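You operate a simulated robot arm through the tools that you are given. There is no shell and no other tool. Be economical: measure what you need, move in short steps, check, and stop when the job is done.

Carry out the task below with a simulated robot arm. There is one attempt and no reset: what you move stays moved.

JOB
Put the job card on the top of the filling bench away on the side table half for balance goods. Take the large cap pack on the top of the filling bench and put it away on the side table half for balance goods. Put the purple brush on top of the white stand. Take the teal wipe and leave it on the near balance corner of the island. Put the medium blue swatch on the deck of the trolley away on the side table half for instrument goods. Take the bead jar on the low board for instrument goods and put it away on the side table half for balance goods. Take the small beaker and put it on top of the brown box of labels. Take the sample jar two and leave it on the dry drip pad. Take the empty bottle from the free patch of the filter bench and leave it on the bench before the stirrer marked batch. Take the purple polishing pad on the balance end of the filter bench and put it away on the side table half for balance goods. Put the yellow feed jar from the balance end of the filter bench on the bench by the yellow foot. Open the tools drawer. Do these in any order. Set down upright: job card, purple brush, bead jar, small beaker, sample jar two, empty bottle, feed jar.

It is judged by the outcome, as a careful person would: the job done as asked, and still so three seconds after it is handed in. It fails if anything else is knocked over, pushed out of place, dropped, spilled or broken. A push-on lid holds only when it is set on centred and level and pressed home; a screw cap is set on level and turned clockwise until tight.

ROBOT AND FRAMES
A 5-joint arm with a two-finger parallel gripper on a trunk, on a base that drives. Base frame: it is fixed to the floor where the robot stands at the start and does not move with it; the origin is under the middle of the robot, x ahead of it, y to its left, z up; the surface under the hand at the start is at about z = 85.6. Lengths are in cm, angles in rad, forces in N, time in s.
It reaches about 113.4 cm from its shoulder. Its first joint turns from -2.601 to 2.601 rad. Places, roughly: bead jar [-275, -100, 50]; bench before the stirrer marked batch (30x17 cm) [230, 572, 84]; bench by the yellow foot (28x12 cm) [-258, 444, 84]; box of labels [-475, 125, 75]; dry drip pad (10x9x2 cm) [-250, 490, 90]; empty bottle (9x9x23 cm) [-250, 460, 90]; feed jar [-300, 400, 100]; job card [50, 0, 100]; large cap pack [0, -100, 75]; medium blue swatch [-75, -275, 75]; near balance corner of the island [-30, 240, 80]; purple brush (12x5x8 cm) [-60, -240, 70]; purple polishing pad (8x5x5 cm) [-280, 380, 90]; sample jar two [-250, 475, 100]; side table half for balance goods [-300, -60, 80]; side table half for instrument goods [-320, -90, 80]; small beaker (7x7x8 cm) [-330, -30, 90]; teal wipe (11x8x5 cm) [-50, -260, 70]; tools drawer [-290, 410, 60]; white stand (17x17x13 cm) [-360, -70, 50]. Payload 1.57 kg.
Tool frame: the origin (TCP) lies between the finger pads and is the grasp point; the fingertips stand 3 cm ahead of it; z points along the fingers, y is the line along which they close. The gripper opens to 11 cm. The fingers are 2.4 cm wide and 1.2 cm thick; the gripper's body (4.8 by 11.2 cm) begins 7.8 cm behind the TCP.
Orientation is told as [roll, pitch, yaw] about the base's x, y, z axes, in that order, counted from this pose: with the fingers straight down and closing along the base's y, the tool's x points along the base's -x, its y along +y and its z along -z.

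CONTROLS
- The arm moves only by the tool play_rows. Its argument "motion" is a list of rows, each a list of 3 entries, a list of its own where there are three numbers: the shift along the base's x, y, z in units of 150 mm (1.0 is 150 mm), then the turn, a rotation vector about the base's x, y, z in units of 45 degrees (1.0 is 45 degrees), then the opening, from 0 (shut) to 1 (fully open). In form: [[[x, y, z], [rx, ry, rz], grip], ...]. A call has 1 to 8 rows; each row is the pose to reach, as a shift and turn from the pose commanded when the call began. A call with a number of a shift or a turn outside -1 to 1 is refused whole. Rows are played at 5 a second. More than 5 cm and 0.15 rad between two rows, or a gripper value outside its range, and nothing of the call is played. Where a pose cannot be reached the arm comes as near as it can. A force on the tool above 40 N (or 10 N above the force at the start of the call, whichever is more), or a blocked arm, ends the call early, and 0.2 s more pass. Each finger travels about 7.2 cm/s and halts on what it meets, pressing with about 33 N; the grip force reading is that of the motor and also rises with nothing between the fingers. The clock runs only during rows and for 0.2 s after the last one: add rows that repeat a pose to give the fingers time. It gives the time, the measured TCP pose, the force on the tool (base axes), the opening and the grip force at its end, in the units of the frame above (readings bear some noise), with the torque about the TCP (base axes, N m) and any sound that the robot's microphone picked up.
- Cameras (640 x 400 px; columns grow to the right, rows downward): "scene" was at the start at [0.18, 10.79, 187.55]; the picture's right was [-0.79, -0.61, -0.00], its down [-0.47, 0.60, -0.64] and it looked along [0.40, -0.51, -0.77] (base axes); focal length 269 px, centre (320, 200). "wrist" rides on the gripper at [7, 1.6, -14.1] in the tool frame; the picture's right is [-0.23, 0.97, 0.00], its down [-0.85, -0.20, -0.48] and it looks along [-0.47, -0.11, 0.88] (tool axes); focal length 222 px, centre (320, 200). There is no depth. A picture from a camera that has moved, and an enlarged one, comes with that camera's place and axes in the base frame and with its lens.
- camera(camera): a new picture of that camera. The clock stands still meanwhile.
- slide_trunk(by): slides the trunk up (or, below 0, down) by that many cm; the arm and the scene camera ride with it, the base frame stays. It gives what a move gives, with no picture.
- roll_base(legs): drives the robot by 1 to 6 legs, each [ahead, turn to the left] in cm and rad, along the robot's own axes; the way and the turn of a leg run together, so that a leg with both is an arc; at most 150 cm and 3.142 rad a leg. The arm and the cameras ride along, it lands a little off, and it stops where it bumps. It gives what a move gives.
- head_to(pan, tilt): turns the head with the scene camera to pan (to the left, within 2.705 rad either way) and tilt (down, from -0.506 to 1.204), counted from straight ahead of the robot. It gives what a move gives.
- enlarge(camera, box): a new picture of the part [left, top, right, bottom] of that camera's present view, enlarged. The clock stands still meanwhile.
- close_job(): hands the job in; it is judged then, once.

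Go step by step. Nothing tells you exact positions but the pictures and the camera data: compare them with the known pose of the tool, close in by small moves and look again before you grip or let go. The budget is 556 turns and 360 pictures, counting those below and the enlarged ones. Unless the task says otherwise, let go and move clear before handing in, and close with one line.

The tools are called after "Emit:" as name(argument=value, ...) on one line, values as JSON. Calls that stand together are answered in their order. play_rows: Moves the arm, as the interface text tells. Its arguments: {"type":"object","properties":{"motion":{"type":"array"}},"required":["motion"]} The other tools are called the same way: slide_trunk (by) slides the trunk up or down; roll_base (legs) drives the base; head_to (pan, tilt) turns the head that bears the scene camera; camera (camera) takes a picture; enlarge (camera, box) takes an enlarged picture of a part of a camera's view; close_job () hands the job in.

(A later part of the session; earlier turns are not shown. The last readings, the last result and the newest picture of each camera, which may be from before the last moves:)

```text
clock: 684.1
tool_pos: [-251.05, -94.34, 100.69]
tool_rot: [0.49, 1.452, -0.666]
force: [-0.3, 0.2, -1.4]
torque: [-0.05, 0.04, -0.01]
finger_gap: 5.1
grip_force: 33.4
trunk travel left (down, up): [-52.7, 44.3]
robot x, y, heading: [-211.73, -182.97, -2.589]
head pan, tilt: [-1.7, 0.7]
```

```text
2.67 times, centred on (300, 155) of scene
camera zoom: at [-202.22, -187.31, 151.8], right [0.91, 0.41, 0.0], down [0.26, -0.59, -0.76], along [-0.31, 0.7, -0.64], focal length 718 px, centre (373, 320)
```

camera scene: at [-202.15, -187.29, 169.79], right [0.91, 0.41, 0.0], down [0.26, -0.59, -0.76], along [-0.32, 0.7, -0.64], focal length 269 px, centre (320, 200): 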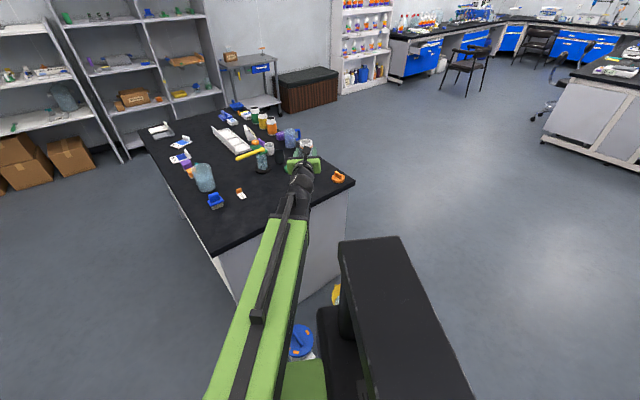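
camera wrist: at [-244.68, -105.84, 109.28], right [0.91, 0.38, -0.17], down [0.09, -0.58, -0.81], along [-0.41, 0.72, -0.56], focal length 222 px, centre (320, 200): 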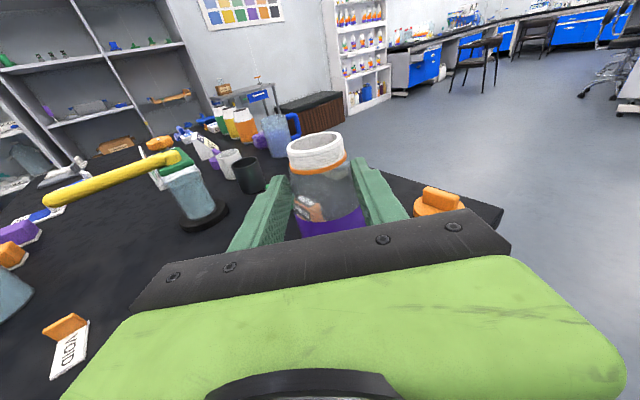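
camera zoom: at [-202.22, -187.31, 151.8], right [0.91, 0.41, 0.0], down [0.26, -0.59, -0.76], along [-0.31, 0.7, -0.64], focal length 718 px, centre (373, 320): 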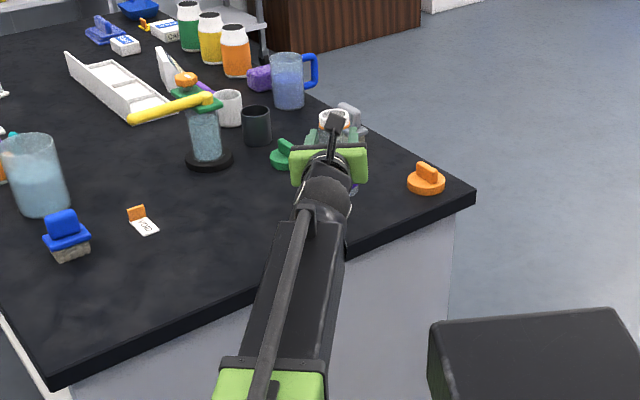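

Emit:
slide_trunk(by=-6)

Emit:
slide_trunk(by=-1.2)

Emit:
camera(camera="wrist")

```text
clock: 685.0
tool_pos: [-250.65, -94.46, 96.1]
tool_rot: [0.594, 1.469, -0.57]
force: [1.5, -0.5, 32.4]
torque: [1.22, 0.55, -0.06]
finger_gap: 5.12
grip_force: 33.3
trunk travel left (down, up): [-47.4, 49.6]
robot x, y, heading: [-211.47, -182.96, -2.584]
head pan, tilt: [-1.7, 0.7]
stopped: the force on the tool passed its limit at 48 N (the readings are from after the stop); the commanded pose is now the measured one
```

```text
clock: 685.3
tool_pos: [-250.64, -94.4, 96.04]
tool_rot: [0.626, 1.475, -0.545]
force: [-2.2, 0.0, 27.1]
torque: [1.16, 0.6, 0.03]
finger_gap: 5.09
grip_force: 32.9
trunk travel left (down, up): [-47.3, 49.7]
robot x, y, heading: [-211.28, -182.98, -2.587]
head pan, tilt: [-1.7, 0.7]
stopped: the force on the tool passed its limit at 44 N (the readings are from after the stop); the commanded pose is now the measured one
```

```text
182 pictures are left
camera wrist: at [-244.29, -106.17, 104.27], right [0.91, 0.37, -0.17], down [0.07, -0.56, -0.83], along [-0.4, 0.74, -0.54], focal length 222 px, centre (320, 200)
```

wrist: 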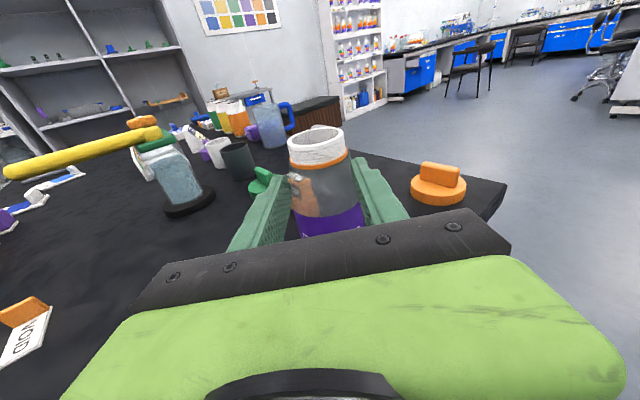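

Emit:
enlarge(camera="scene", box=[240, 90, 380, 190])

Emit:
enlarge(camera="wrist", box=[220, 100, 440, 250])

```text
4.00 times, centred on (310, 140) of scene
camera zoom: at [-202.09, -187.64, 146.28], right [0.91, 0.41, 0.0], down [0.26, -0.59, -0.77], along [-0.32, 0.7, -0.64], focal length 1077 px, centre (360, 440)
```

zoom: 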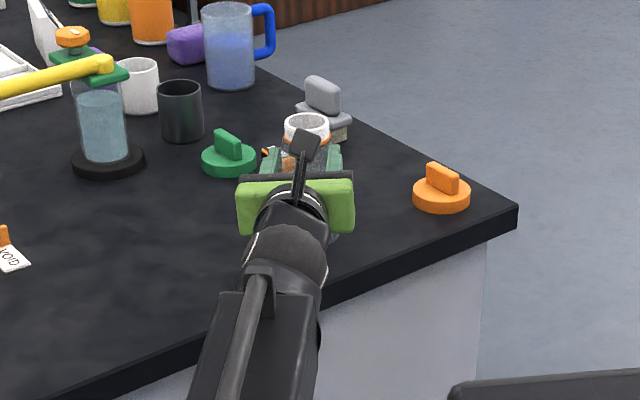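

```text
2.67 times, centred on (330, 175) of wrist
camera zoom: at [-244.29, -106.17, 104.27], right [0.91, 0.37, -0.17], down [0.07, -0.56, -0.83], along [-0.4, 0.74, -0.54], focal length 592 px, centre (293, 267)
```

zoom: 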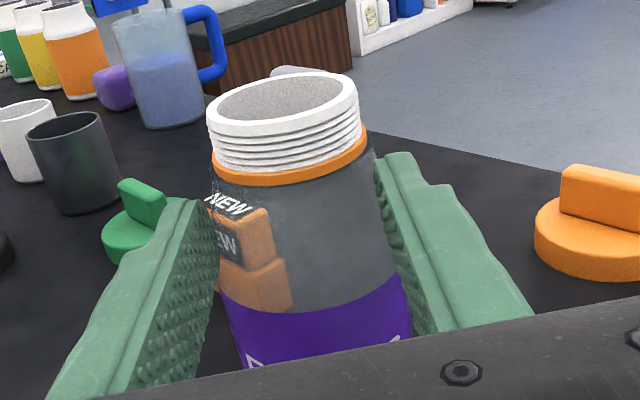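

The jar is in contact with the table, held above its centre so it hangs upright. I open slowly.

Emit:
play_rows(motion=[[[0, 0, 0], [0, 0, 0], 0.48], [[0, 0, 0], [0, 0, 0], 0.52], [[0, 0, 0], [0, 0, 0], 0.6]])

Emit:
camera(camera="wrist")

```text
clock: 686.1
tool_pos: [-250.8, -94.21, 95.74]
tool_rot: [0.575, 1.468, -0.589]
force: [-0.5, 0.0, 0.1]
torque: [0.02, -0.01, -0.02]
finger_gap: 6.62
grip_force: 0.1
trunk travel left (down, up): [-47.3, 49.7]
robot x, y, heading: [-211.57, -182.57, -2.585]
head pan, tilt: [-1.7, 0.7]
```

```text
179 pictures are left
camera wrist: at [-244.41, -105.92, 103.98], right [0.91, 0.37, -0.17], down [0.08, -0.57, -0.82], along [-0.4, 0.74, -0.55], focal length 222 px, centre (320, 200)
```

wrist: 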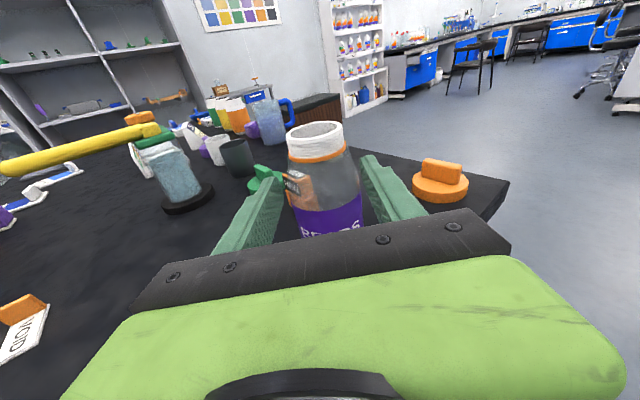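

The jar stands. I open wider and withdraw straight back.

Emit:
play_rows(motion=[[[0, 0, 0], [0, 0, 0], 0.8], [[0.08, -0.18, 0], [0, 0, 0], 0.8], [[0.18, -0.4, 0], [0, 0, 0], 0.8], [[0.3, -0.66, 0], [0, 0, 0], 0.8], [[0.42, -0.93, 0], [0, 0, 0], 0.8]])

Emit:
camera(camera="wrist")

```text
clock: 687.3
tool_pos: [-244.44, -108.33, 95.64]
tool_rot: [0.564, 1.467, -0.604]
force: [-0.3, -1.3, -0.7]
torque: [-0.03, 0.0, -0.01]
finger_gap: 8.79
grip_force: 0.0
trunk travel left (down, up): [-47.3, 49.7]
robot x, y, heading: [-211.28, -182.81, -2.589]
head pan, tilt: [-1.7, 0.7]
```

```text
178 pictures are left
camera wrist: at [-238.14, -120.08, 103.97], right [0.91, 0.37, -0.17], down [0.08, -0.57, -0.82], along [-0.4, 0.73, -0.55], focal length 222 px, centre (320, 200)
```

wrist: 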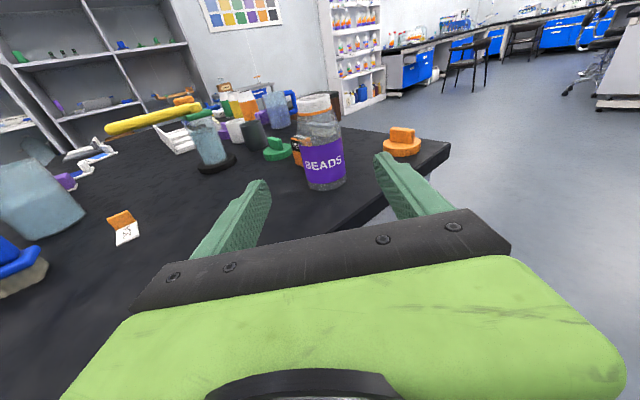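

Bead jar placed on the balance half. Next the brush: I raise and bring the tool back to vertical.

Emit:
slide_trunk(by=40)

Emit:
play_rows(motion=[[[0, 0, 0], [-0.165, -0.071, 0], 0.8], [[0, 0, 0], [-0.33, -0.143, 0], 0.8], [[0, 0, 0], [-0.495, -0.215, 0], 0.8], [[0, 0, 0], [-0.66, -0.286, 0], 0.8], [[0, 0, 0], [-0.825, -0.358, 0], 0.8], [[0, 0, 0], [-0.87, -0.38, 0], 0.8]])

Emit:
play_rows(motion=[[[0, 0, 0], [-0.165, -0.071, 0], 0.8], [[0, 0, 0], [-0.33, -0.143, 0], 0.8], [[0, 0, 0], [-0.495, -0.215, 0], 0.8], [[0, 0, 0], [-0.66, -0.286, 0], 0.8], [[0, 0, 0], [-0.825, -0.358, 0], 0.8], [[0, 0, 0], [-0.87, -0.38, 0], 0.8]])

```text
clock: 691.1
tool_pos: [-244.56, -108.39, 135.6]
tool_rot: [0.564, 1.465, -0.604]
force: [0.1, -0.2, 0.5]
torque: [-0.04, -0.01, 0.0]
finger_gap: 8.81
grip_force: 0.1
trunk travel left (down, up): [-87.3, 9.7]
robot x, y, heading: [-211.58, -183.0, -2.591]
head pan, tilt: [-1.7, 0.7]
```

```text
clock: 692.5
tool_pos: [-244.77, -108.36, 120.08]
tool_rot: [0.062, 0.734, -1.084]
force: [0.9, 0.0, 0.0]
torque: [-0.02, -0.04, 0.0]
finger_gap: 8.8
grip_force: 0.1
out of reach, approached as far as the arm can: row 1, 2, 3, 4, 5, 6
trunk travel left (down, up): [-87.3, 9.7]
robot x, y, heading: [-211.39, -182.68, -2.589]
head pan, tilt: [-1.7, 0.7]
```

```text
clock: 693.9
tool_pos: [-243.76, -107.98, 114.01]
tool_rot: [0.006, -0.012, -1.088]
force: [-0.3, -1.0, -0.1]
torque: [-0.02, -0.03, 0.0]
finger_gap: 8.77
grip_force: 0.0
out of reach, approached as far as the arm can: row 1, 2, 3, 4, 5, 6
trunk travel left (down, up): [-87.3, 9.7]
robot x, y, heading: [-211.71, -183.21, -2.584]
head pan, tilt: [-1.7, 0.7]
```

Emit:
roll_base(legs=[[0, -1.105], [-84, 0], [0, -1.05]])

Emit:
camera(camera="wrist")

```text
clock: 703.8
tool_pos: [-58.88, -239.86, 114.04]
tool_rot: [0.008, -0.01, 3.066]
force: [-0.3, -1.4, -0.6]
torque: [0.12, -0.02, -0.03]
finger_gap: 8.78
grip_force: 0.1
trunk travel left (down, up): [-87.3, 9.7]
robot x, y, heading: [-129.19, -227.72, 1.572]
head pan, tilt: [-1.7, 0.7]
```

```text
177 pictures are left
camera wrist: at [-52.0, -241.77, 128.12], right [-0.3, -0.95, 0.01], down [-0.83, 0.27, 0.49], along [-0.47, 0.14, -0.87], focal length 222 px, centre (320, 200)
```

wrist: 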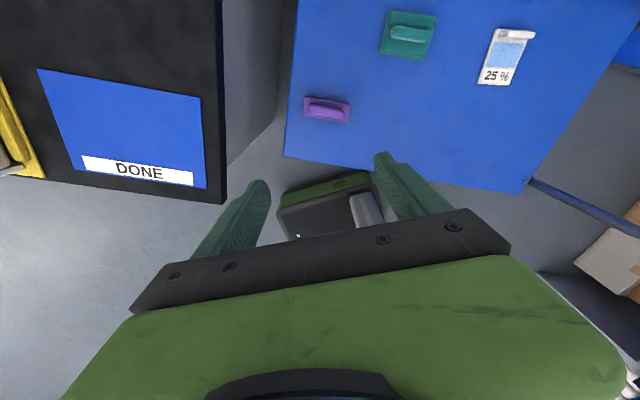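

I spin to grip the brush handle across its width from above.

Emit:
play_rows(motion=[[[0, -0.03, 0], [0, 0, 0.18], 0.7], [[0, -0.06, 0], [0, 0, 0.36], 0.7], [[0, -0.1, 0], [0, 0, 0.54], 0.7], [[0, -0.13, 0], [0, 0, 0.72], 0.7], [[0, -0.13, 0], [0, 0, 0.9], 0.7], [[0, -0.13, 0], [0, 0, 1.0], 0.7]])

Emit:
play_rows(motion=[[[0, 0, 0], [0, 0, 0.18], 0.6], [[0, 0, 0], [0, 0, 0.36], 0.6], [[0, 0, 0], [0, 0, 0.54], 0.6], [[0, 0, 0], [0, 0, 0.56], 0.6]])

Emit:
slide_trunk(by=-25)

Emit:
camera(camera="wrist")

```text
clock: 705.2
tool_pos: [-58.84, -241.95, 114.08]
tool_rot: [0.005, -0.009, -2.431]
force: [-0.4, -0.6, 0.2]
torque: [0.02, -0.01, 0.0]
finger_gap: 7.69
grip_force: 0.0
trunk travel left (down, up): [-87.3, 9.7]
robot x, y, heading: [-128.6, -228.0, 1.577]
head pan, tilt: [-1.7, 0.7]
```

```text
clock: 706.2
tool_pos: [-58.93, -242.04, 113.96]
tool_rot: [0.006, -0.007, -1.993]
force: [-0.5, -0.7, -0.7]
torque: [-0.01, -0.02, -0.03]
finger_gap: 6.61
grip_force: 0.0
trunk travel left (down, up): [-87.3, 9.7]
robot x, y, heading: [-128.69, -227.49, 1.567]
head pan, tilt: [-1.7, 0.7]
```

```text
clock: 708.8
tool_pos: [-58.94, -241.96, 88.91]
tool_rot: [0.007, -0.009, -1.992]
force: [0.3, -0.6, -0.2]
torque: [0.02, 0.02, 0.03]
finger_gap: 6.6
grip_force: 0.0
trunk travel left (down, up): [-62.3, 34.7]
robot x, y, heading: [-128.98, -228.01, 1.57]
head pan, tilt: [-1.7, 0.7]
```

```text
176 pictures are left
camera wrist: at [-54.65, -235.93, 103.08], right [0.79, -0.61, 0.01], down [-0.53, -0.69, 0.49], along [-0.29, -0.39, -0.87], focal length 222 px, centre (320, 200)
```

wrist: 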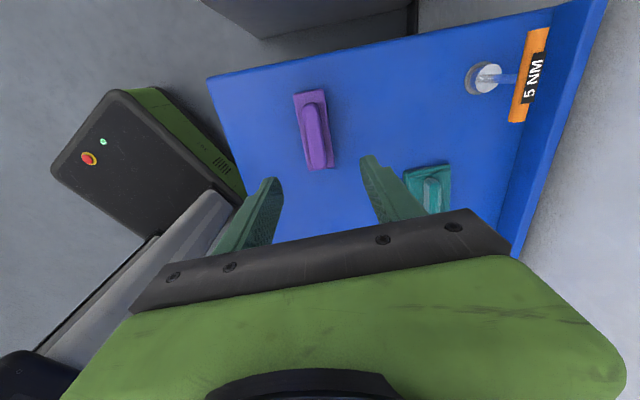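

Emit:
play_rows(motion=[[[0, 0.058, 0], [0, 0, 0], 0.7], [[0, 0.058, 0], [0, 0, 0], 0.7]])

Emit:
slide_trunk(by=-12)

Emit:
camera(camera="wrist")

```text
clock: 709.4
tool_pos: [-58.86, -241.11, 88.9]
tool_rot: [0.005, -0.009, -1.993]
force: [-0.9, -0.9, -0.2]
torque: [-0.02, 0.02, 0.01]
finger_gap: 7.7
grip_force: 0.1
trunk travel left (down, up): [-62.3, 34.7]
robot x, y, heading: [-128.87, -227.62, 1.576]
head pan, tilt: [-1.7, 0.7]
```

```text
clock: 710.9
tool_pos: [-58.98, -241.05, 76.94]
tool_rot: [0.007, -0.009, -1.995]
force: [-0.1, -0.3, 0.0]
torque: [-0.04, -0.02, 0.03]
finger_gap: 7.67
grip_force: 0.1
trunk travel left (down, up): [-50.3, 46.7]
robot x, y, heading: [-128.95, -227.98, 1.569]
head pan, tilt: [-1.7, 0.7]
```

```text
175 pictures are left
camera wrist: at [-54.66, -235.05, 91.08], right [0.8, -0.61, 0.01], down [-0.53, -0.69, 0.49], along [-0.29, -0.39, -0.87], focal length 222 px, centre (320, 200)
```

wrist: 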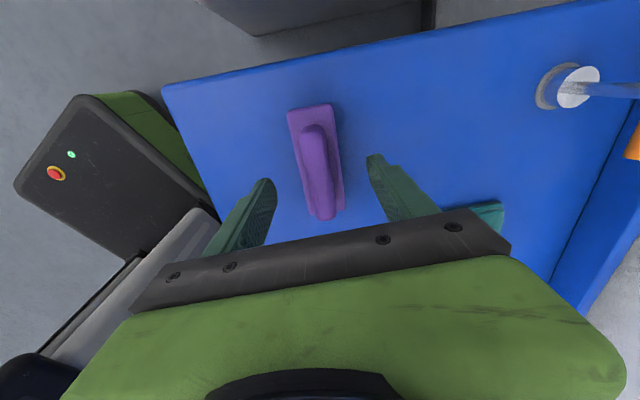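

Emit:
slide_trunk(by=-5.6)

Emit:
play_rows(motion=[[[0, 0, 0], [0, 0, 0], 0.4], [[0, 0, 0], [0, 0, 0], 0.2], [[0, 0, 0], [0, 0, 0], 0.1], [[0, 0, 0], [0, 0, 0], 0.1], [[0, 0, 0], [0, 0, 0], 0.1], [[0, 0, 0], [0, 0, 0], 0.1]])

Emit:
slide_trunk(by=8)

Emit:
camera(camera="wrist")

```text
clock: 711.9
tool_pos: [-58.86, -241.17, 71.36]
tool_rot: [0.009, -0.01, -1.993]
force: [-0.4, -0.5, 0.5]
torque: [-0.01, 0.01, -0.04]
finger_gap: 7.71
grip_force: 0.0
trunk travel left (down, up): [-44.7, 52.3]
robot x, y, heading: [-128.85, -227.91, 1.569]
head pan, tilt: [-1.7, 0.7]
```

```text
clock: 713.3
tool_pos: [-58.99, -241.1, 71.33]
tool_rot: [0.007, -0.009, -1.994]
force: [0.5, 0.0, 0.2]
torque: [0.02, 0.05, -0.07]
finger_gap: 4.4
grip_force: 33.4
trunk travel left (down, up): [-44.7, 52.3]
robot x, y, heading: [-128.9, -227.52, 1.567]
head pan, tilt: [-1.7, 0.7]
```

```text
clock: 714.5
tool_pos: [-58.84, -241.15, 79.34]
tool_rot: [0.006, -0.008, -1.993]
force: [-0.2, -0.1, -1.5]
torque: [0.02, 0.01, 0.02]
finger_gap: 4.37
grip_force: 33.0
trunk travel left (down, up): [-52.7, 44.3]
robot x, y, heading: [-129.03, -227.98, 1.57]
head pan, tilt: [-1.7, 0.7]
```

```text
174 pictures are left
camera wrist: at [-54.65, -235.08, 93.47], right [0.8, -0.61, 0.01], down [-0.53, -0.69, 0.49], along [-0.29, -0.39, -0.87], focal length 222 px, centre (320, 200)
```

wrist: 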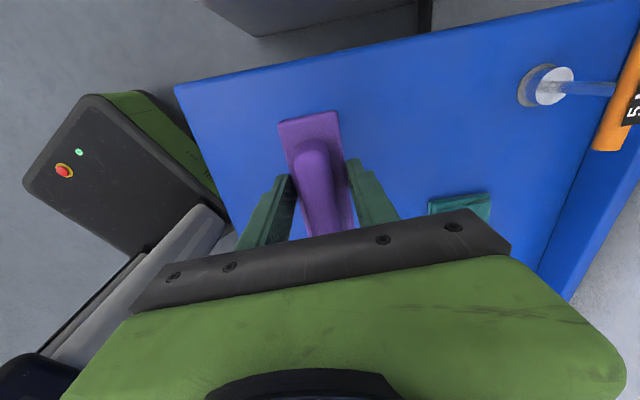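

The brush is held. I turn it 90° and set it near the trolley's front edge, so I can regrip it horizontally along its length.

Emit:
play_rows(motion=[[[-0.06, -0.04, 0], [0, 0, 0.18], 0.1], [[-0.12, -0.08, 0], [0, 0, 0.36], 0.1], [[-0.18, -0.12, 0], [0, 0, 0.54], 0.1], [[-0.24, -0.16, 0], [0, 0, 0.72], 0.1], [[-0.3, -0.2, 0], [0, 0, 0.9], 0.1], [[-0.36, -0.25, 0], [0, 0, 1.0], 0.1]])

Emit:
play_rows(motion=[[[-0.06, -0.04, 0], [0, 0, 0.18], 0.1], [[-0.12, -0.08, 0], [0, 0, 0.36], 0.1], [[-0.18, -0.12, 0], [0, 0, 0.54], 0.1], [[-0.24, -0.16, 0], [0, 0, 0.72], 0.1], [[-0.3, -0.2, 0], [0, 0, 0.9], 0.1], [[-0.36, -0.25, 0], [0, 0, 1.0], 0.1]])

Emit:
camera(camera="wrist")

```text
clock: 715.9
tool_pos: [-64.4, -244.85, 79.31]
tool_rot: [0.007, -0.007, -1.205]
force: [0.5, 0.0, -1.0]
torque: [0.06, 0.03, 0.0]
finger_gap: 4.36
grip_force: 32.6
trunk travel left (down, up): [-52.7, 44.3]
robot x, y, heading: [-129.17, -227.93, 1.571]
head pan, tilt: [-1.7, 0.7]
```

```text
clock: 717.3
tool_pos: [-69.74, -248.63, 79.32]
tool_rot: [0.007, -0.008, -0.421]
force: [-0.2, -0.4, -1.8]
torque: [0.01, 0.01, 0.01]
finger_gap: 4.34
grip_force: 32.9
trunk travel left (down, up): [-52.7, 44.3]
robot x, y, heading: [-129.02, -227.91, 1.569]
head pan, tilt: [-1.7, 0.7]
```

```text
173 pictures are left
camera wrist: at [-75.7, -244.13, 93.47], right [0.61, 0.8, 0.01], down [0.69, -0.53, 0.49], along [0.39, -0.29, -0.87], focal length 222 px, centre (320, 200)
```

wrist: 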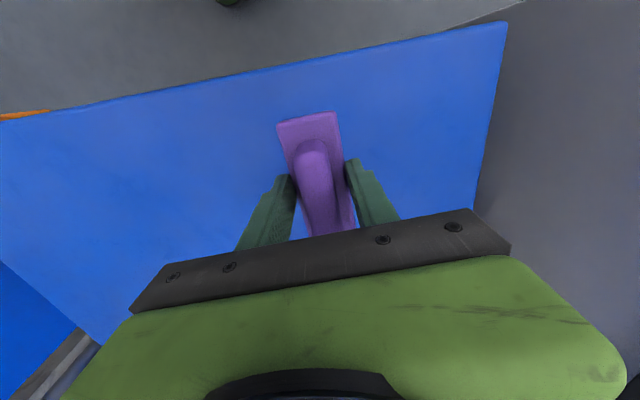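

Emit:
slide_trunk(by=-7.7)

Emit:
slide_trunk(by=-0.4)

Emit:
play_rows(motion=[[[0, 0, 0], [0, 0, 0], 0.6], [[0, 0, 0], [0, 0, 0], 0.7], [[0, 0, 0], [0, 0, 0], 0.7]])

Emit:
slide_trunk(by=30)

Emit:
camera(camera="wrist")

```text
clock: 718.4
tool_pos: [-69.81, -248.51, 71.6]
tool_rot: [0.006, -0.009, -0.424]
force: [-0.2, 0.3, -1.1]
torque: [0.01, -0.02, 0.01]
finger_gap: 4.34
grip_force: 32.6
trunk travel left (down, up): [-45.0, 52.0]
robot x, y, heading: [-128.8, -227.81, 1.57]
head pan, tilt: [-1.7, 0.7]
```

```text
clock: 718.9
tool_pos: [-69.76, -248.56, 71.46]
tool_rot: [0.007, -0.013, -0.421]
force: [6.1, -0.9, 22.0]
torque: [-0.11, 0.16, -0.08]
finger_gap: 4.33
grip_force: 32.7
trunk travel left (down, up): [-44.6, 52.4]
robot x, y, heading: [-128.88, -227.75, 1.573]
head pan, tilt: [-1.7, 0.7]
```

```text
clock: 719.7
tool_pos: [-69.7, -248.61, 71.31]
tool_rot: [0.008, -0.009, -0.423]
force: [-0.4, 0.0, 1.0]
torque: [0.02, -0.04, -0.02]
finger_gap: 7.69
grip_force: 0.0
trunk travel left (down, up): [-44.6, 52.4]
robot x, y, heading: [-128.69, -227.78, 1.567]
head pan, tilt: [-1.7, 0.7]
```

```text
clock: 722.7
tool_pos: [-69.7, -248.56, 101.18]
tool_rot: [0.008, -0.009, -0.424]
force: [-0.3, -0.5, 0.2]
torque: [-0.01, 0.01, -0.01]
finger_gap: 7.7
grip_force: 0.1
trunk travel left (down, up): [-74.6, 22.4]
robot x, y, heading: [-128.86, -227.9, 1.571]
head pan, tilt: [-1.7, 0.7]
```

```text
172 pictures are left
camera wrist: at [-75.67, -244.11, 115.37], right [0.61, 0.8, 0.01], down [0.69, -0.53, 0.49], along [0.39, -0.29, -0.87], focal length 222 px, centre (320, 200)
```

wrist: 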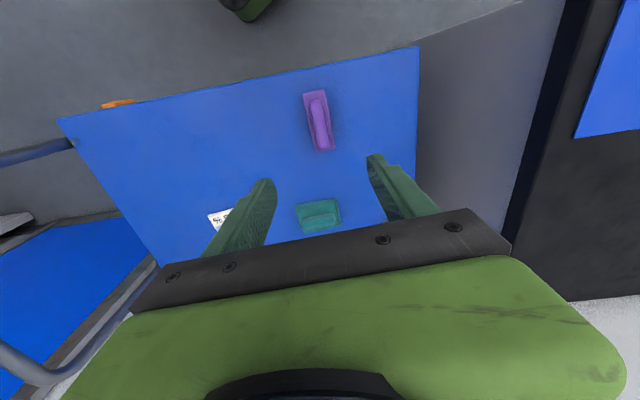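

Emit:
roll_base(legs=[[0, 0.99], [33, 0], [0, -1.07]])

Emit:
camera(camera="wrist")

```text
clock: 730.1
tool_pos: [-99.27, -234.55, 101.24]
tool_rot: [0.006, -0.009, -0.491]
force: [-0.2, -0.7, 0.7]
torque: [-0.02, 0.01, -0.01]
finger_gap: 7.69
grip_force: 0.1
trunk travel left (down, up): [-74.6, 22.4]
robot x, y, heading: [-154.3, -210.31, 1.5]
head pan, tilt: [-1.7, 0.7]
```

```text
171 pictures are left
camera wrist: at [-104.91, -229.71, 115.37], right [0.66, 0.75, 0.01], down [0.66, -0.58, 0.49], along [0.37, -0.31, -0.87], focal length 222 px, centre (320, 200)
```

wrist: 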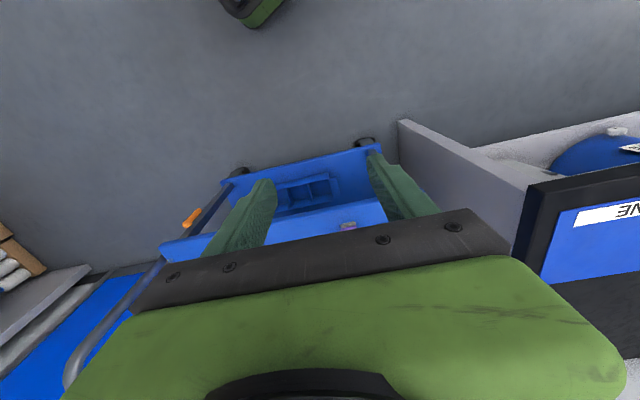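

I spin the gripper round so the camera sits on top when tilted.

Emit:
play_rows(motion=[[[0, 0, 0], [0, 0, -0.19], 0.7], [[0, 0, 0], [0, 0, -0.38], 0.7], [[0, 0, 0], [0, 0, -0.57], 0.7], [[0, 0, 0], [0, 0, -0.76], 0.7], [[0, 0, 0], [0, 0, -0.95], 0.7], [[0, 0, 0], [0, 0, -1], 0.7]])

Emit:
play_rows(motion=[[[0, 0, 0], [0, 0, -0.19], 0.7], [[0, 0, 0], [0, 0, -0.38], 0.7], [[0, 0, 0], [0, 0, -0.57], 0.7], [[0, 0, 0], [0, 0, -0.76], 0.7], [[0, 0, 0], [0, 0, -0.95], 0.7], [[0, 0, 0], [0, 0, -1], 0.7]])

Emit:
play_rows(motion=[[[0, 0, 0], [0, 0, -0.19], 0.7], [[0, 0, 0], [0, 0, -0.38], 0.7], [[0, 0, 0], [0, 0, -0.57], 0.7], [[0, 0, 0], [0, 0, -0.76], 0.7], [[0, 0, 0], [0, 0, -0.95], 0.7], [[0, 0, 0], [0, 0, -1], 0.7]])

Emit:
play_rows(motion=[[[0, 0, 0], [0, 0, -0.19], 0.7], [[0, 0, 0], [0, 0, -0.38], 0.7], [[0, 0, 0], [0, 0, -0.57], 0.7], [[0, 0, 0], [0, 0, -0.76], 0.7], [[0, 0, 0], [0, 0, -0.86], 0.7]])

```text
clock: 731.5
tool_pos: [-99.36, -234.57, 101.21]
tool_rot: [0.006, -0.008, -1.277]
force: [-0.3, 0.3, 0.5]
torque: [0.01, 0.03, 0.01]
finger_gap: 7.68
grip_force: 0.0
trunk travel left (down, up): [-74.6, 22.4]
robot x, y, heading: [-153.99, -209.89, 1.503]
head pan, tilt: [-1.7, 0.7]
```

```text
clock: 732.9
tool_pos: [-99.26, -234.55, 101.31]
tool_rot: [0.005, -0.009, -2.063]
force: [0.3, 0.0, 0.5]
torque: [0.01, 0.0, -0.03]
finger_gap: 7.71
grip_force: 0.1
trunk travel left (down, up): [-74.6, 22.4]
robot x, y, heading: [-154.86, -210.09, 1.501]
head pan, tilt: [-1.7, 0.7]
```

```text
clock: 734.3
tool_pos: [-99.27, -234.51, 101.21]
tool_rot: [0.003, -0.01, -2.845]
force: [-0.2, 0.4, -0.4]
torque: [0.0, 0.01, 0.0]
finger_gap: 7.73
grip_force: 0.1
trunk travel left (down, up): [-74.6, 22.4]
robot x, y, heading: [-154.33, -210.46, 1.503]
head pan, tilt: [-1.7, 0.7]
```

```text
clock: 735.5
tool_pos: [-99.6, -235.19, 101.35]
tool_rot: [0.002, -0.008, 2.766]
force: [0.1, 0.0, -0.7]
torque: [0.01, -0.03, -0.03]
finger_gap: 7.71
grip_force: 0.1
out of reach, approached as far as the arm can: row 5
trunk travel left (down, up): [-74.6, 22.4]
robot x, y, heading: [-154.54, -210.4, 1.5]
head pan, tilt: [-1.7, 0.7]
```

Emit:
play_rows(motion=[[[0, 0, 0], [-0.075, -0.165, 0], 0.8], [[0, 0, 0], [-0.15, -0.33, 0], 0.8], [[0, 0, 0], [-0.225, -0.495, 0], 0.8], [[0, 0, 0], [-0.3, -0.66, 0], 0.8], [[0, 0, 0], [-0.37, -0.81, 0], 0.8]])

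Emit:
play_rows(motion=[[[0.05, -0.02, 0], [-0.075, -0.165, 0], 0.8], [[0.1, -0.04, 0], [-0.15, -0.33, 0], 0.8], [[0.15, -0.06, 0], [-0.225, -0.495, 0], 0.8], [[0.2, -0.09, 0], [-0.3, -0.66, 0], 0.8], [[0.2, -0.09, 0], [-0.38, -0.83, 0], 0.8]])

Emit:
slide_trunk(by=-35)

Emit:
camera(camera="wrist")

```text
clock: 736.7
tool_pos: [-95.08, -237.84, 106.68]
tool_rot: [0.047, 0.688, 2.776]
force: [0.0, 0.2, 0.3]
torque: [0.02, 0.03, -0.01]
finger_gap: 8.79
grip_force: 0.1
out of reach, approached as far as the arm can: row 2, 3, 4, 5
trunk travel left (down, up): [-74.6, 22.4]
robot x, y, heading: [-154.53, -210.08, 1.498]
head pan, tilt: [-1.7, 0.7]
```

```text
clock: 737.9
tool_pos: [-87.64, -241.41, 120.98]
tool_rot: [0.287, 1.396, 2.997]
force: [0.0, 0.3, 0.2]
torque: [0.03, -0.02, 0.02]
finger_gap: 8.79
grip_force: 0.0
out of reach, approached as far as the arm can: row 1, 2, 3, 4, 5
trunk travel left (down, up): [-74.6, 22.4]
robot x, y, heading: [-154.35, -210.14, 1.503]
head pan, tilt: [-1.7, 0.7]
```

```text
clock: 741.4
tool_pos: [-87.68, -241.54, 86.11]
tool_rot: [0.283, 1.395, 2.995]
force: [-0.2, 1.0, -0.2]
torque: [-0.02, 0.0, 0.02]
finger_gap: 8.82
grip_force: 0.0
trunk travel left (down, up): [-39.6, 57.4]
robot x, y, heading: [-154.34, -210.22, 1.504]
head pan, tilt: [-1.7, 0.7]
```

```text
170 pictures are left
camera wrist: at [-99.82, -237.06, 95.41], right [-0.44, -0.88, -0.18], down [-0.49, 0.4, -0.77], along [0.75, -0.25, -0.61], focal length 222 px, centre (320, 200)
```

wrist: 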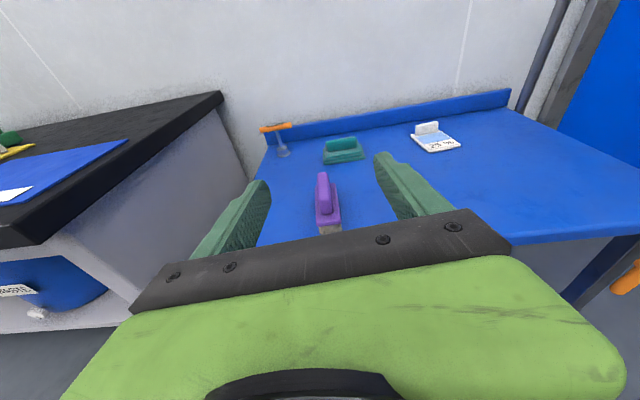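

Emit:
slide_trunk(by=-16.4)

Emit:
play_rows(motion=[[[0.2, -0.083, 0], [0, 0, 0], 0.8], [[0.4, -0.166, 0], [0, 0, 0], 0.8], [[0.55, -0.229, 0], [0, 0, 0], 0.8]])

Emit:
camera(camera="wrist")

```text
clock: 743.2
tool_pos: [-87.69, -241.57, 69.65]
tool_rot: [0.286, 1.395, 2.995]
force: [-0.3, -1.1, 0.1]
torque: [0.01, 0.0, 0.03]
finger_gap: 8.8
grip_force: 0.0
trunk travel left (down, up): [-23.2, 73.8]
robot x, y, heading: [-154.44, -210.01, 1.499]
head pan, tilt: [-1.7, 0.7]
```

```text
clock: 744.0
tool_pos: [-79.23, -244.98, 69.66]
tool_rot: [0.285, 1.395, 2.996]
force: [0.6, 0.6, -0.7]
torque: [0.0, 0.0, 0.0]
finger_gap: 8.79
grip_force: 0.0
trunk travel left (down, up): [-23.2, 73.8]
robot x, y, heading: [-154.43, -210.08, 1.5]
head pan, tilt: [-1.7, 0.7]
```

```text
169 pictures are left
camera wrist: at [-91.48, -240.58, 79.02], right [-0.44, -0.88, -0.18], down [-0.49, 0.4, -0.77], along [0.75, -0.25, -0.61], focal length 222 px, centre (320, 200)
```

wrist: 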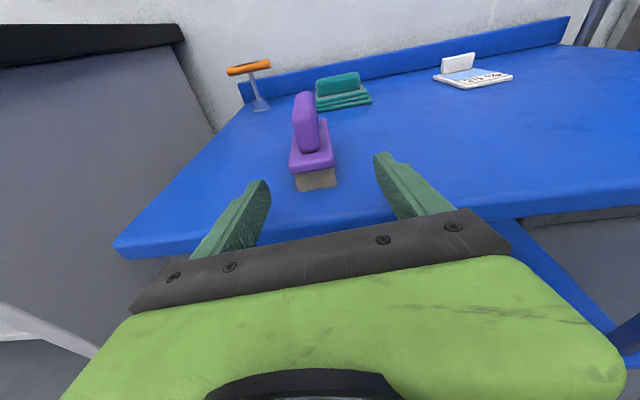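

Emit:
play_rows(motion=[[[0.21, -0.085, 0], [0, 0, 0], 0.8], [[0.42, -0.17, 0], [0, 0, 0], 0.8], [[0.63, -0.258, 0], [0, 0, 0], 0.8], [[0.63, -0.258, 0], [0, 0, 0], 0.8]])

Emit:
camera(camera="wrist")

```text
clock: 745.0
tool_pos: [-69.86, -248.83, 69.62]
tool_rot: [0.283, 1.394, 2.993]
force: [0.4, 0.3, 0.3]
torque: [0.0, 0.05, 0.03]
finger_gap: 8.79
grip_force: 0.2
trunk travel left (down, up): [-23.2, 73.8]
robot x, y, heading: [-154.17, -210.12, 1.504]
head pan, tilt: [-1.7, 0.7]
```

```text
168 pictures are left
camera wrist: at [-82.06, -244.38, 79.0], right [-0.44, -0.88, -0.18], down [-0.49, 0.4, -0.77], along [0.75, -0.25, -0.61], focal length 222 px, centre (320, 200)
```

wrist: 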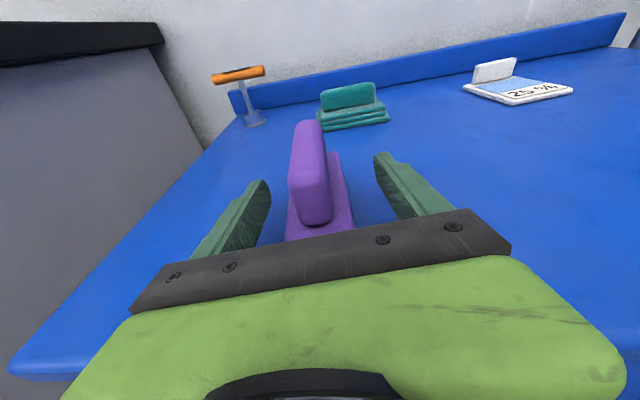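

Emit:
play_rows(motion=[[[0, 0, 0], [0, 0, 0], 0.4], [[0, 0, 0], [0, 0, 0], 0.2], [[0, 0, 0], [0, 0, 0], 0.1], [[0, 0, 0], [0, 0, 0], 0.1], [[0, 0, 0], [0, 0, 0], 0.1], [[0, 0, 0], [0, 0, 0], 0.1]])

Emit:
slide_trunk(by=12)

Emit:
camera(camera="wrist")

```text
clock: 746.4
tool_pos: [-69.92, -248.68, 69.57]
tool_rot: [0.282, 1.395, 2.995]
force: [0.0, 1.2, 0.9]
torque: [0.04, -0.01, 0.01]
finger_gap: 4.37
grip_force: 32.3
trunk travel left (down, up): [-23.2, 73.8]
robot x, y, heading: [-154.62, -210.19, 1.502]
head pan, tilt: [-1.7, 0.7]
```

```text
clock: 747.9
tool_pos: [-69.86, -248.7, 81.58]
tool_rot: [0.283, 1.395, 2.992]
force: [-0.5, 0.8, -0.9]
torque: [-0.01, 0.02, 0.0]
finger_gap: 4.39
grip_force: 32.4
trunk travel left (down, up): [-35.2, 61.8]
robot x, y, heading: [-154.78, -209.95, 1.503]
head pan, tilt: [-1.7, 0.7]
```

```text
167 pictures are left
camera wrist: at [-82.07, -244.39, 90.99], right [-0.44, -0.88, -0.18], down [-0.49, 0.4, -0.77], along [0.75, -0.25, -0.61], focal length 222 px, centre (320, 200)
```

wrist: 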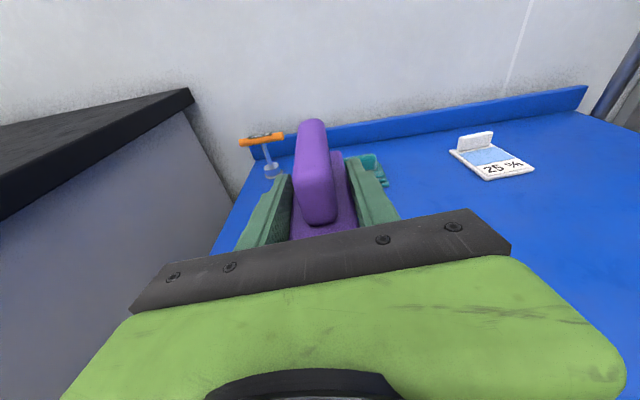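

The brush is held level. I retract, raise and drive to the back of the side table.

Emit:
play_rows(motion=[[[-0.25, 0.11, 0], [0, 0, 0], 0.1], [[-0.5, 0.22, 0], [0, 0, 0], 0.1], [[-0.75, 0.33, 0], [0, 0, 0], 0.1], [[-0.98, 0.43, 0], [0, 0, 0], 0.1]])

Emit:
slide_trunk(by=36)

Emit:
roll_base(legs=[[0, 1.75], [136, 0], [0, -0.59], [130, 0]])

Emit:
camera(camera="wrist")

```text
clock: 748.9
tool_pos: [-84.72, -242.35, 81.59]
tool_rot: [0.282, 1.393, 2.992]
force: [0.1, -0.4, -1.1]
torque: [0.0, -0.01, -0.01]
finger_gap: 4.39
grip_force: 33.2
trunk travel left (down, up): [-35.2, 61.8]
robot x, y, heading: [-154.05, -210.39, 1.504]
head pan, tilt: [-1.7, 0.7]
```

```text
clock: 752.4
tool_pos: [-84.66, -242.25, 117.58]
tool_rot: [0.284, 1.394, 2.994]
force: [-0.8, 0.7, -1.4]
torque: [0.0, 0.03, 0.01]
finger_gap: 4.39
grip_force: 32.8
trunk travel left (down, up): [-71.2, 25.8]
robot x, y, heading: [-154.47, -210.21, 1.502]
head pan, tilt: [-1.7, 0.7]
```

```text
clock: 754.9
tool_pos: [-81.76, -186.03, 117.51]
tool_rot: [0.283, 1.393, -2.537]
force: [0.4, 0.1, -1.3]
torque: [0.03, -0.01, -0.01]
finger_gap: 4.36
grip_force: 32.9
trunk travel left (down, up): [-71.2, 25.8]
robot x, y, heading: [-158.92, -213.18, 2.258]
head pan, tilt: [-1.7, 0.7]
stopped in leg 1: the robot was blocked; the commanded pose is now the measured one
```

```text
166 pictures are left
camera wrist: at [-93.45, -190.91, 126.98], right [0.28, -0.94, -0.18], down [-0.64, -0.04, -0.77], along [0.72, 0.33, -0.61], focal length 222 px, centre (320, 200)
```

wrist: 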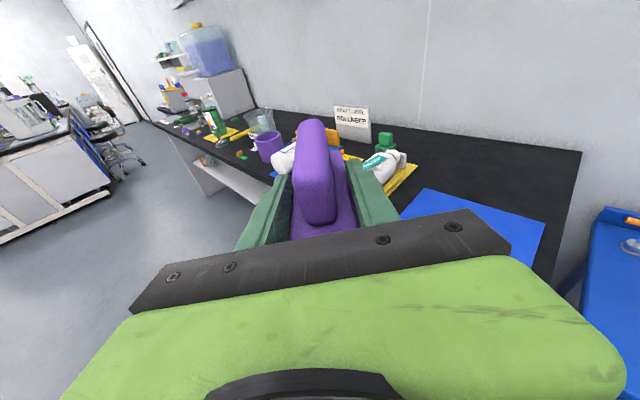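

Emit:
roll_base(legs=[[0, 0.99], [132, 0], [0, -0.59], [130, 0]])

Emit:
head_to(pan=-1.8, tilt=0.7)

Emit:
camera(camera="scene")

```text
clock: 757.2
tool_pos: [-117.45, -142.86, 117.58]
tool_rot: [0.285, 1.395, -1.825]
force: [-0.3, 0.7, -1.7]
torque: [-0.02, 0.0, 0.01]
finger_gap: 4.34
grip_force: 33.2
trunk travel left (down, up): [-71.2, 25.8]
robot x, y, heading: [-159.71, -217.97, 2.969]
head pan, tilt: [-1.7, 0.7]
stopped in leg 1: the robot was blocked; the commanded pose is now the measured one
```

```text
clock: 757.8
tool_pos: [-117.52, -142.94, 117.7]
tool_rot: [0.286, 1.394, -1.826]
force: [-0.2, 0.0, -1.2]
torque: [-0.02, -0.02, 0.01]
finger_gap: 4.35
grip_force: 33.1
trunk travel left (down, up): [-71.2, 25.8]
robot x, y, heading: [-159.31, -217.91, 2.967]
head pan, tilt: [-1.799, 0.7]
```

```text
165 pictures are left
camera scene: at [-154.76, -227.69, 170.2], right [0.92, -0.39, 0.0], down [-0.25, -0.59, -0.76], along [0.3, 0.7, -0.64], focal length 269 px, centre (320, 200)
```

scene: 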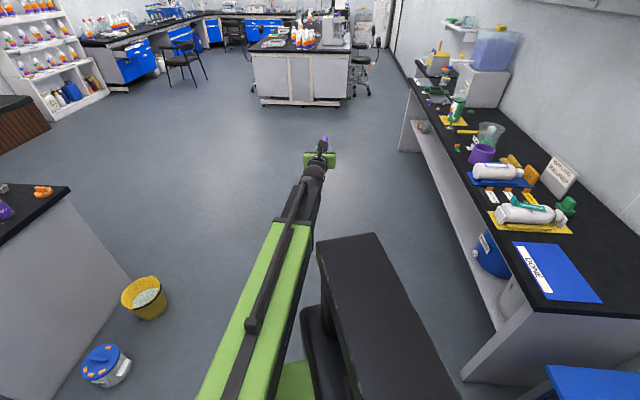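

Emit:
roll_base(legs=[[0, 0.228], [131, 0], [0, -0.54], [126, 0]])

Emit:
camera(camera="scene")

```text
clock: 766.8
tool_pos: [-226.23, -166.58, 117.67]
tool_rot: [0.288, 1.394, -2.122]
force: [-0.6, -0.1, -0.7]
torque: [0.0, 0.01, -0.05]
finger_gap: 4.39
grip_force: 32.9
trunk travel left (down, up): [-71.2, 25.8]
robot x, y, heading: [-286.99, -222.71, 2.678]
head pan, tilt: [-1.799, 0.7]
stopped in leg 3: the robot was blocked; the commanded pose is now the measured one
```

```text
164 pictures are left
camera scene: at [-284.87, -233.55, 170.2], right [0.77, -0.64, 0.0], down [-0.41, -0.5, -0.77], along [0.49, 0.59, -0.64], focal length 269 px, centre (320, 200)
```

scene: 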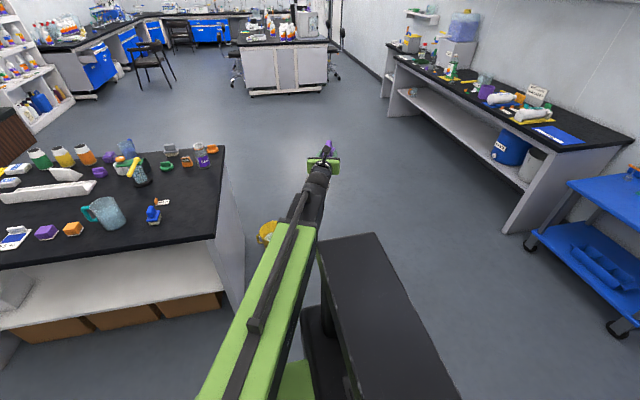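

Emit:
roll_base(legs=[[132, 0], [0, 0.36]])

Emit:
camera(camera="scene")

Emit:
camera(camera="wrist")

```text
clock: 774.6
tool_pos: [-368.76, -89.77, 117.54]
tool_rot: [0.284, 1.393, -1.765]
force: [0.0, 0.5, -1.8]
torque: [-0.05, -0.01, 0.01]
finger_gap: 4.36
grip_force: 33.5
trunk travel left (down, up): [-71.2, 25.8]
robot x, y, heading: [-406.09, -165.91, 3.036]
head pan, tilt: [-1.799, 0.7]
```

```text
163 pictures are left
camera scene: at [-400.48, -175.45, 170.2], right [0.94, -0.33, 0.0], down [-0.21, -0.61, -0.76], along [0.25, 0.72, -0.64], focal length 269 px, centre (320, 200)
```

scene: 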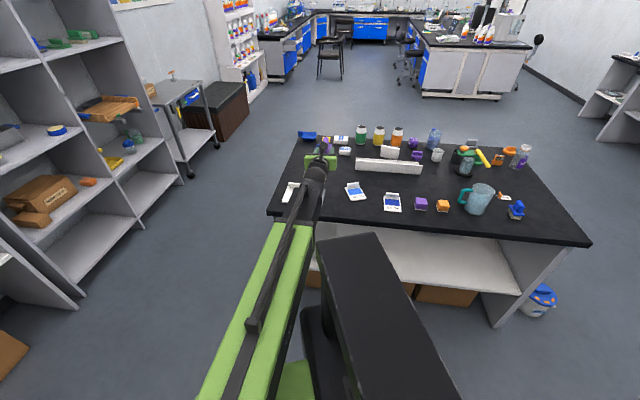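

```text
162 pictures are left
camera wrist: at [-373.61, -101.4, 126.99], right [0.86, -0.48, -0.18], down [-0.43, -0.47, -0.77], along [0.29, 0.74, -0.61], focal length 222 px, centre (320, 200)
```

wrist: 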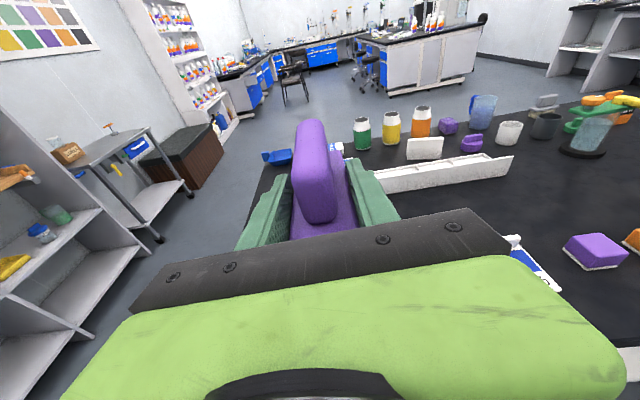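

Emit:
play_rows(motion=[[[-0.1, -0.21, 0], [0, 0, 0], 0.1], [[-0.2, -0.42, 0], [0, 0, 0], 0.1], [[-0.31, -0.64, 0], [0, 0, 0], 0.1]])

Emit:
slide_trunk(by=-40)

Emit:
camera(camera="wrist")

Emit:
camera(camera="scene")

```text
clock: 775.4
tool_pos: [-373.47, -99.51, 117.59]
tool_rot: [0.288, 1.393, -1.763]
force: [0.7, 0.8, -1.4]
torque: [-0.02, 0.02, 0.0]
finger_gap: 4.38
grip_force: 33.0
trunk travel left (down, up): [-71.2, 25.8]
robot x, y, heading: [-405.94, -165.88, 3.032]
head pan, tilt: [-1.799, 0.7]
```

```text
clock: 779.2
tool_pos: [-373.44, -99.36, 77.64]
tool_rot: [0.286, 1.392, -1.764]
force: [-0.6, -0.2, -1.1]
torque: [0.0, 0.02, 0.01]
finger_gap: 4.37
grip_force: 32.6
trunk travel left (down, up): [-31.2, 65.8]
robot x, y, heading: [-405.63, -166.02, 3.034]
head pan, tilt: [-1.799, 0.7]
```

```text
161 pictures are left
camera wrist: at [-378.28, -111.08, 87.0], right [0.86, -0.48, -0.18], down [-0.43, -0.47, -0.77], along [0.29, 0.73, -0.61], focal length 222 px, centre (320, 200)
```

wrist: 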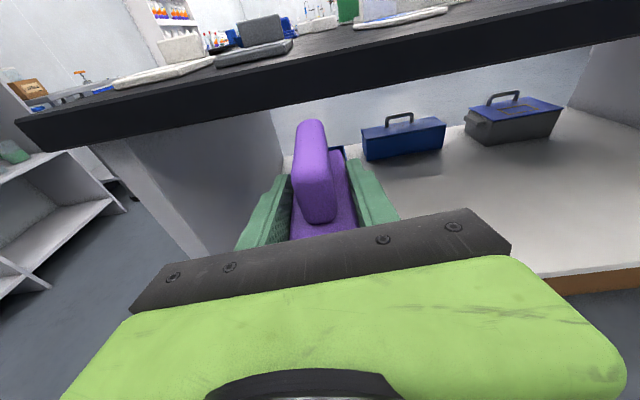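

```text
160 pictures are left
camera scene: at [-400.59, -175.46, 130.2], right [0.94, -0.33, 0.0], down [-0.21, -0.61, -0.76], along [0.25, 0.72, -0.64], focal length 269 px, centre (320, 200)
```

scene: 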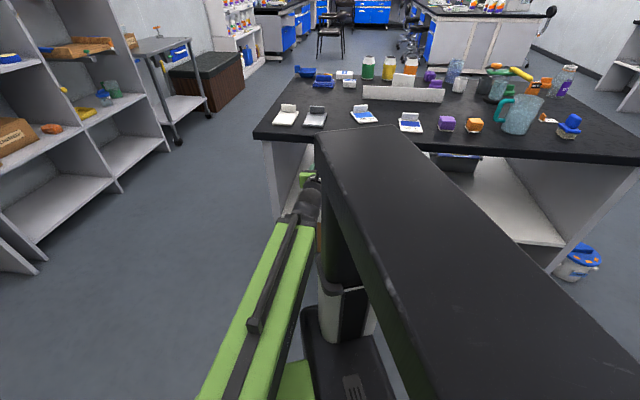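

The brush hides the stand; I swing the arm a little left to see it.

Emit:
play_rows(motion=[[[-0.27, 0.15, 0], [0, 0, 0.07], 0.1], [[-0.55, 0.3, 0], [0, 0, 0.14], 0.1], [[-0.8, 0.42, 0], [0, 0, 0.21], 0.1]])

Emit:
camera(camera="wrist")

```text
clock: 780.0
tool_pos: [-385.41, -92.93, 77.71]
tool_rot: [0.291, 1.397, -1.594]
force: [0.2, -0.5, -1.5]
torque: [0.02, 0.03, -0.02]
finger_gap: 4.37
grip_force: 33.0
trunk travel left (down, up): [-31.2, 65.8]
robot x, y, heading: [-405.95, -165.86, 3.032]
head pan, tilt: [-1.799, 0.7]
```

```text
159 pictures are left
camera wrist: at [-388.24, -105.26, 87.03], right [0.93, -0.34, -0.18], down [-0.34, -0.54, -0.77], along [0.17, 0.77, -0.61], focal length 222 px, centre (320, 200)
```

wrist: 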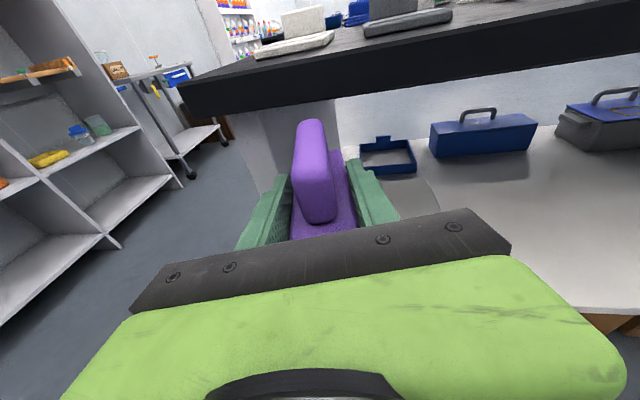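

Emit:
enlarge(camera="wrist", box=[340, 120, 600, 290])

```text
2.35 times, centred on (470, 205) of wrist
camera zoom: at [-388.24, -105.26, 87.03], right [0.93, -0.34, -0.18], down [-0.34, -0.54, -0.77], along [0.17, 0.77, -0.61], focal length 523 px, centre (-33, 188)
```

zoom: 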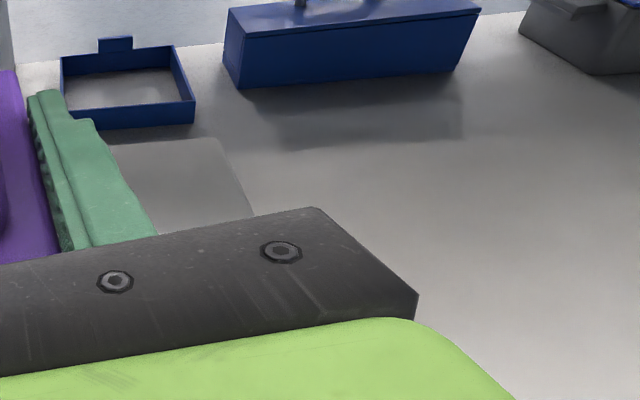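

Emit:
slide_trunk(by=-8)

Emit:
enlarge(camera="wrist", box=[340, 120, 600, 290])

```text
clock: 781.2
tool_pos: [-385.49, -92.98, 69.64]
tool_rot: [0.289, 1.396, -1.594]
force: [0.5, 0.3, 0.0]
torque: [-0.04, -0.03, -0.02]
finger_gap: 4.37
grip_force: 32.8
trunk travel left (down, up): [-23.2, 73.8]
robot x, y, heading: [-406.13, -165.98, 3.037]
head pan, tilt: [-1.799, 0.7]
```

```text
2.35 times, centred on (470, 205) of wrist
camera zoom: at [-388.21, -105.28, 79.03], right [0.93, -0.34, -0.18], down [-0.34, -0.54, -0.77], along [0.17, 0.77, -0.61], focal length 523 px, centre (-33, 188)
```

zoom: 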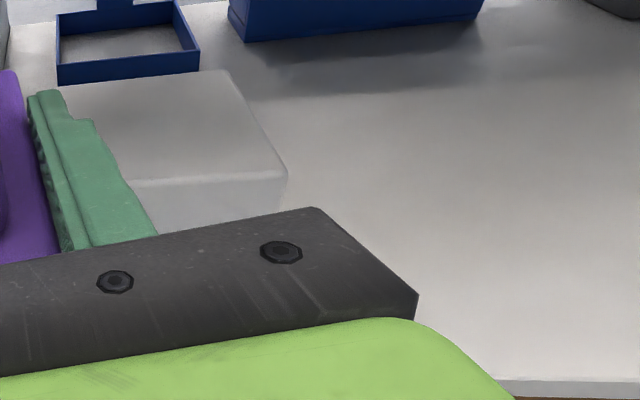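

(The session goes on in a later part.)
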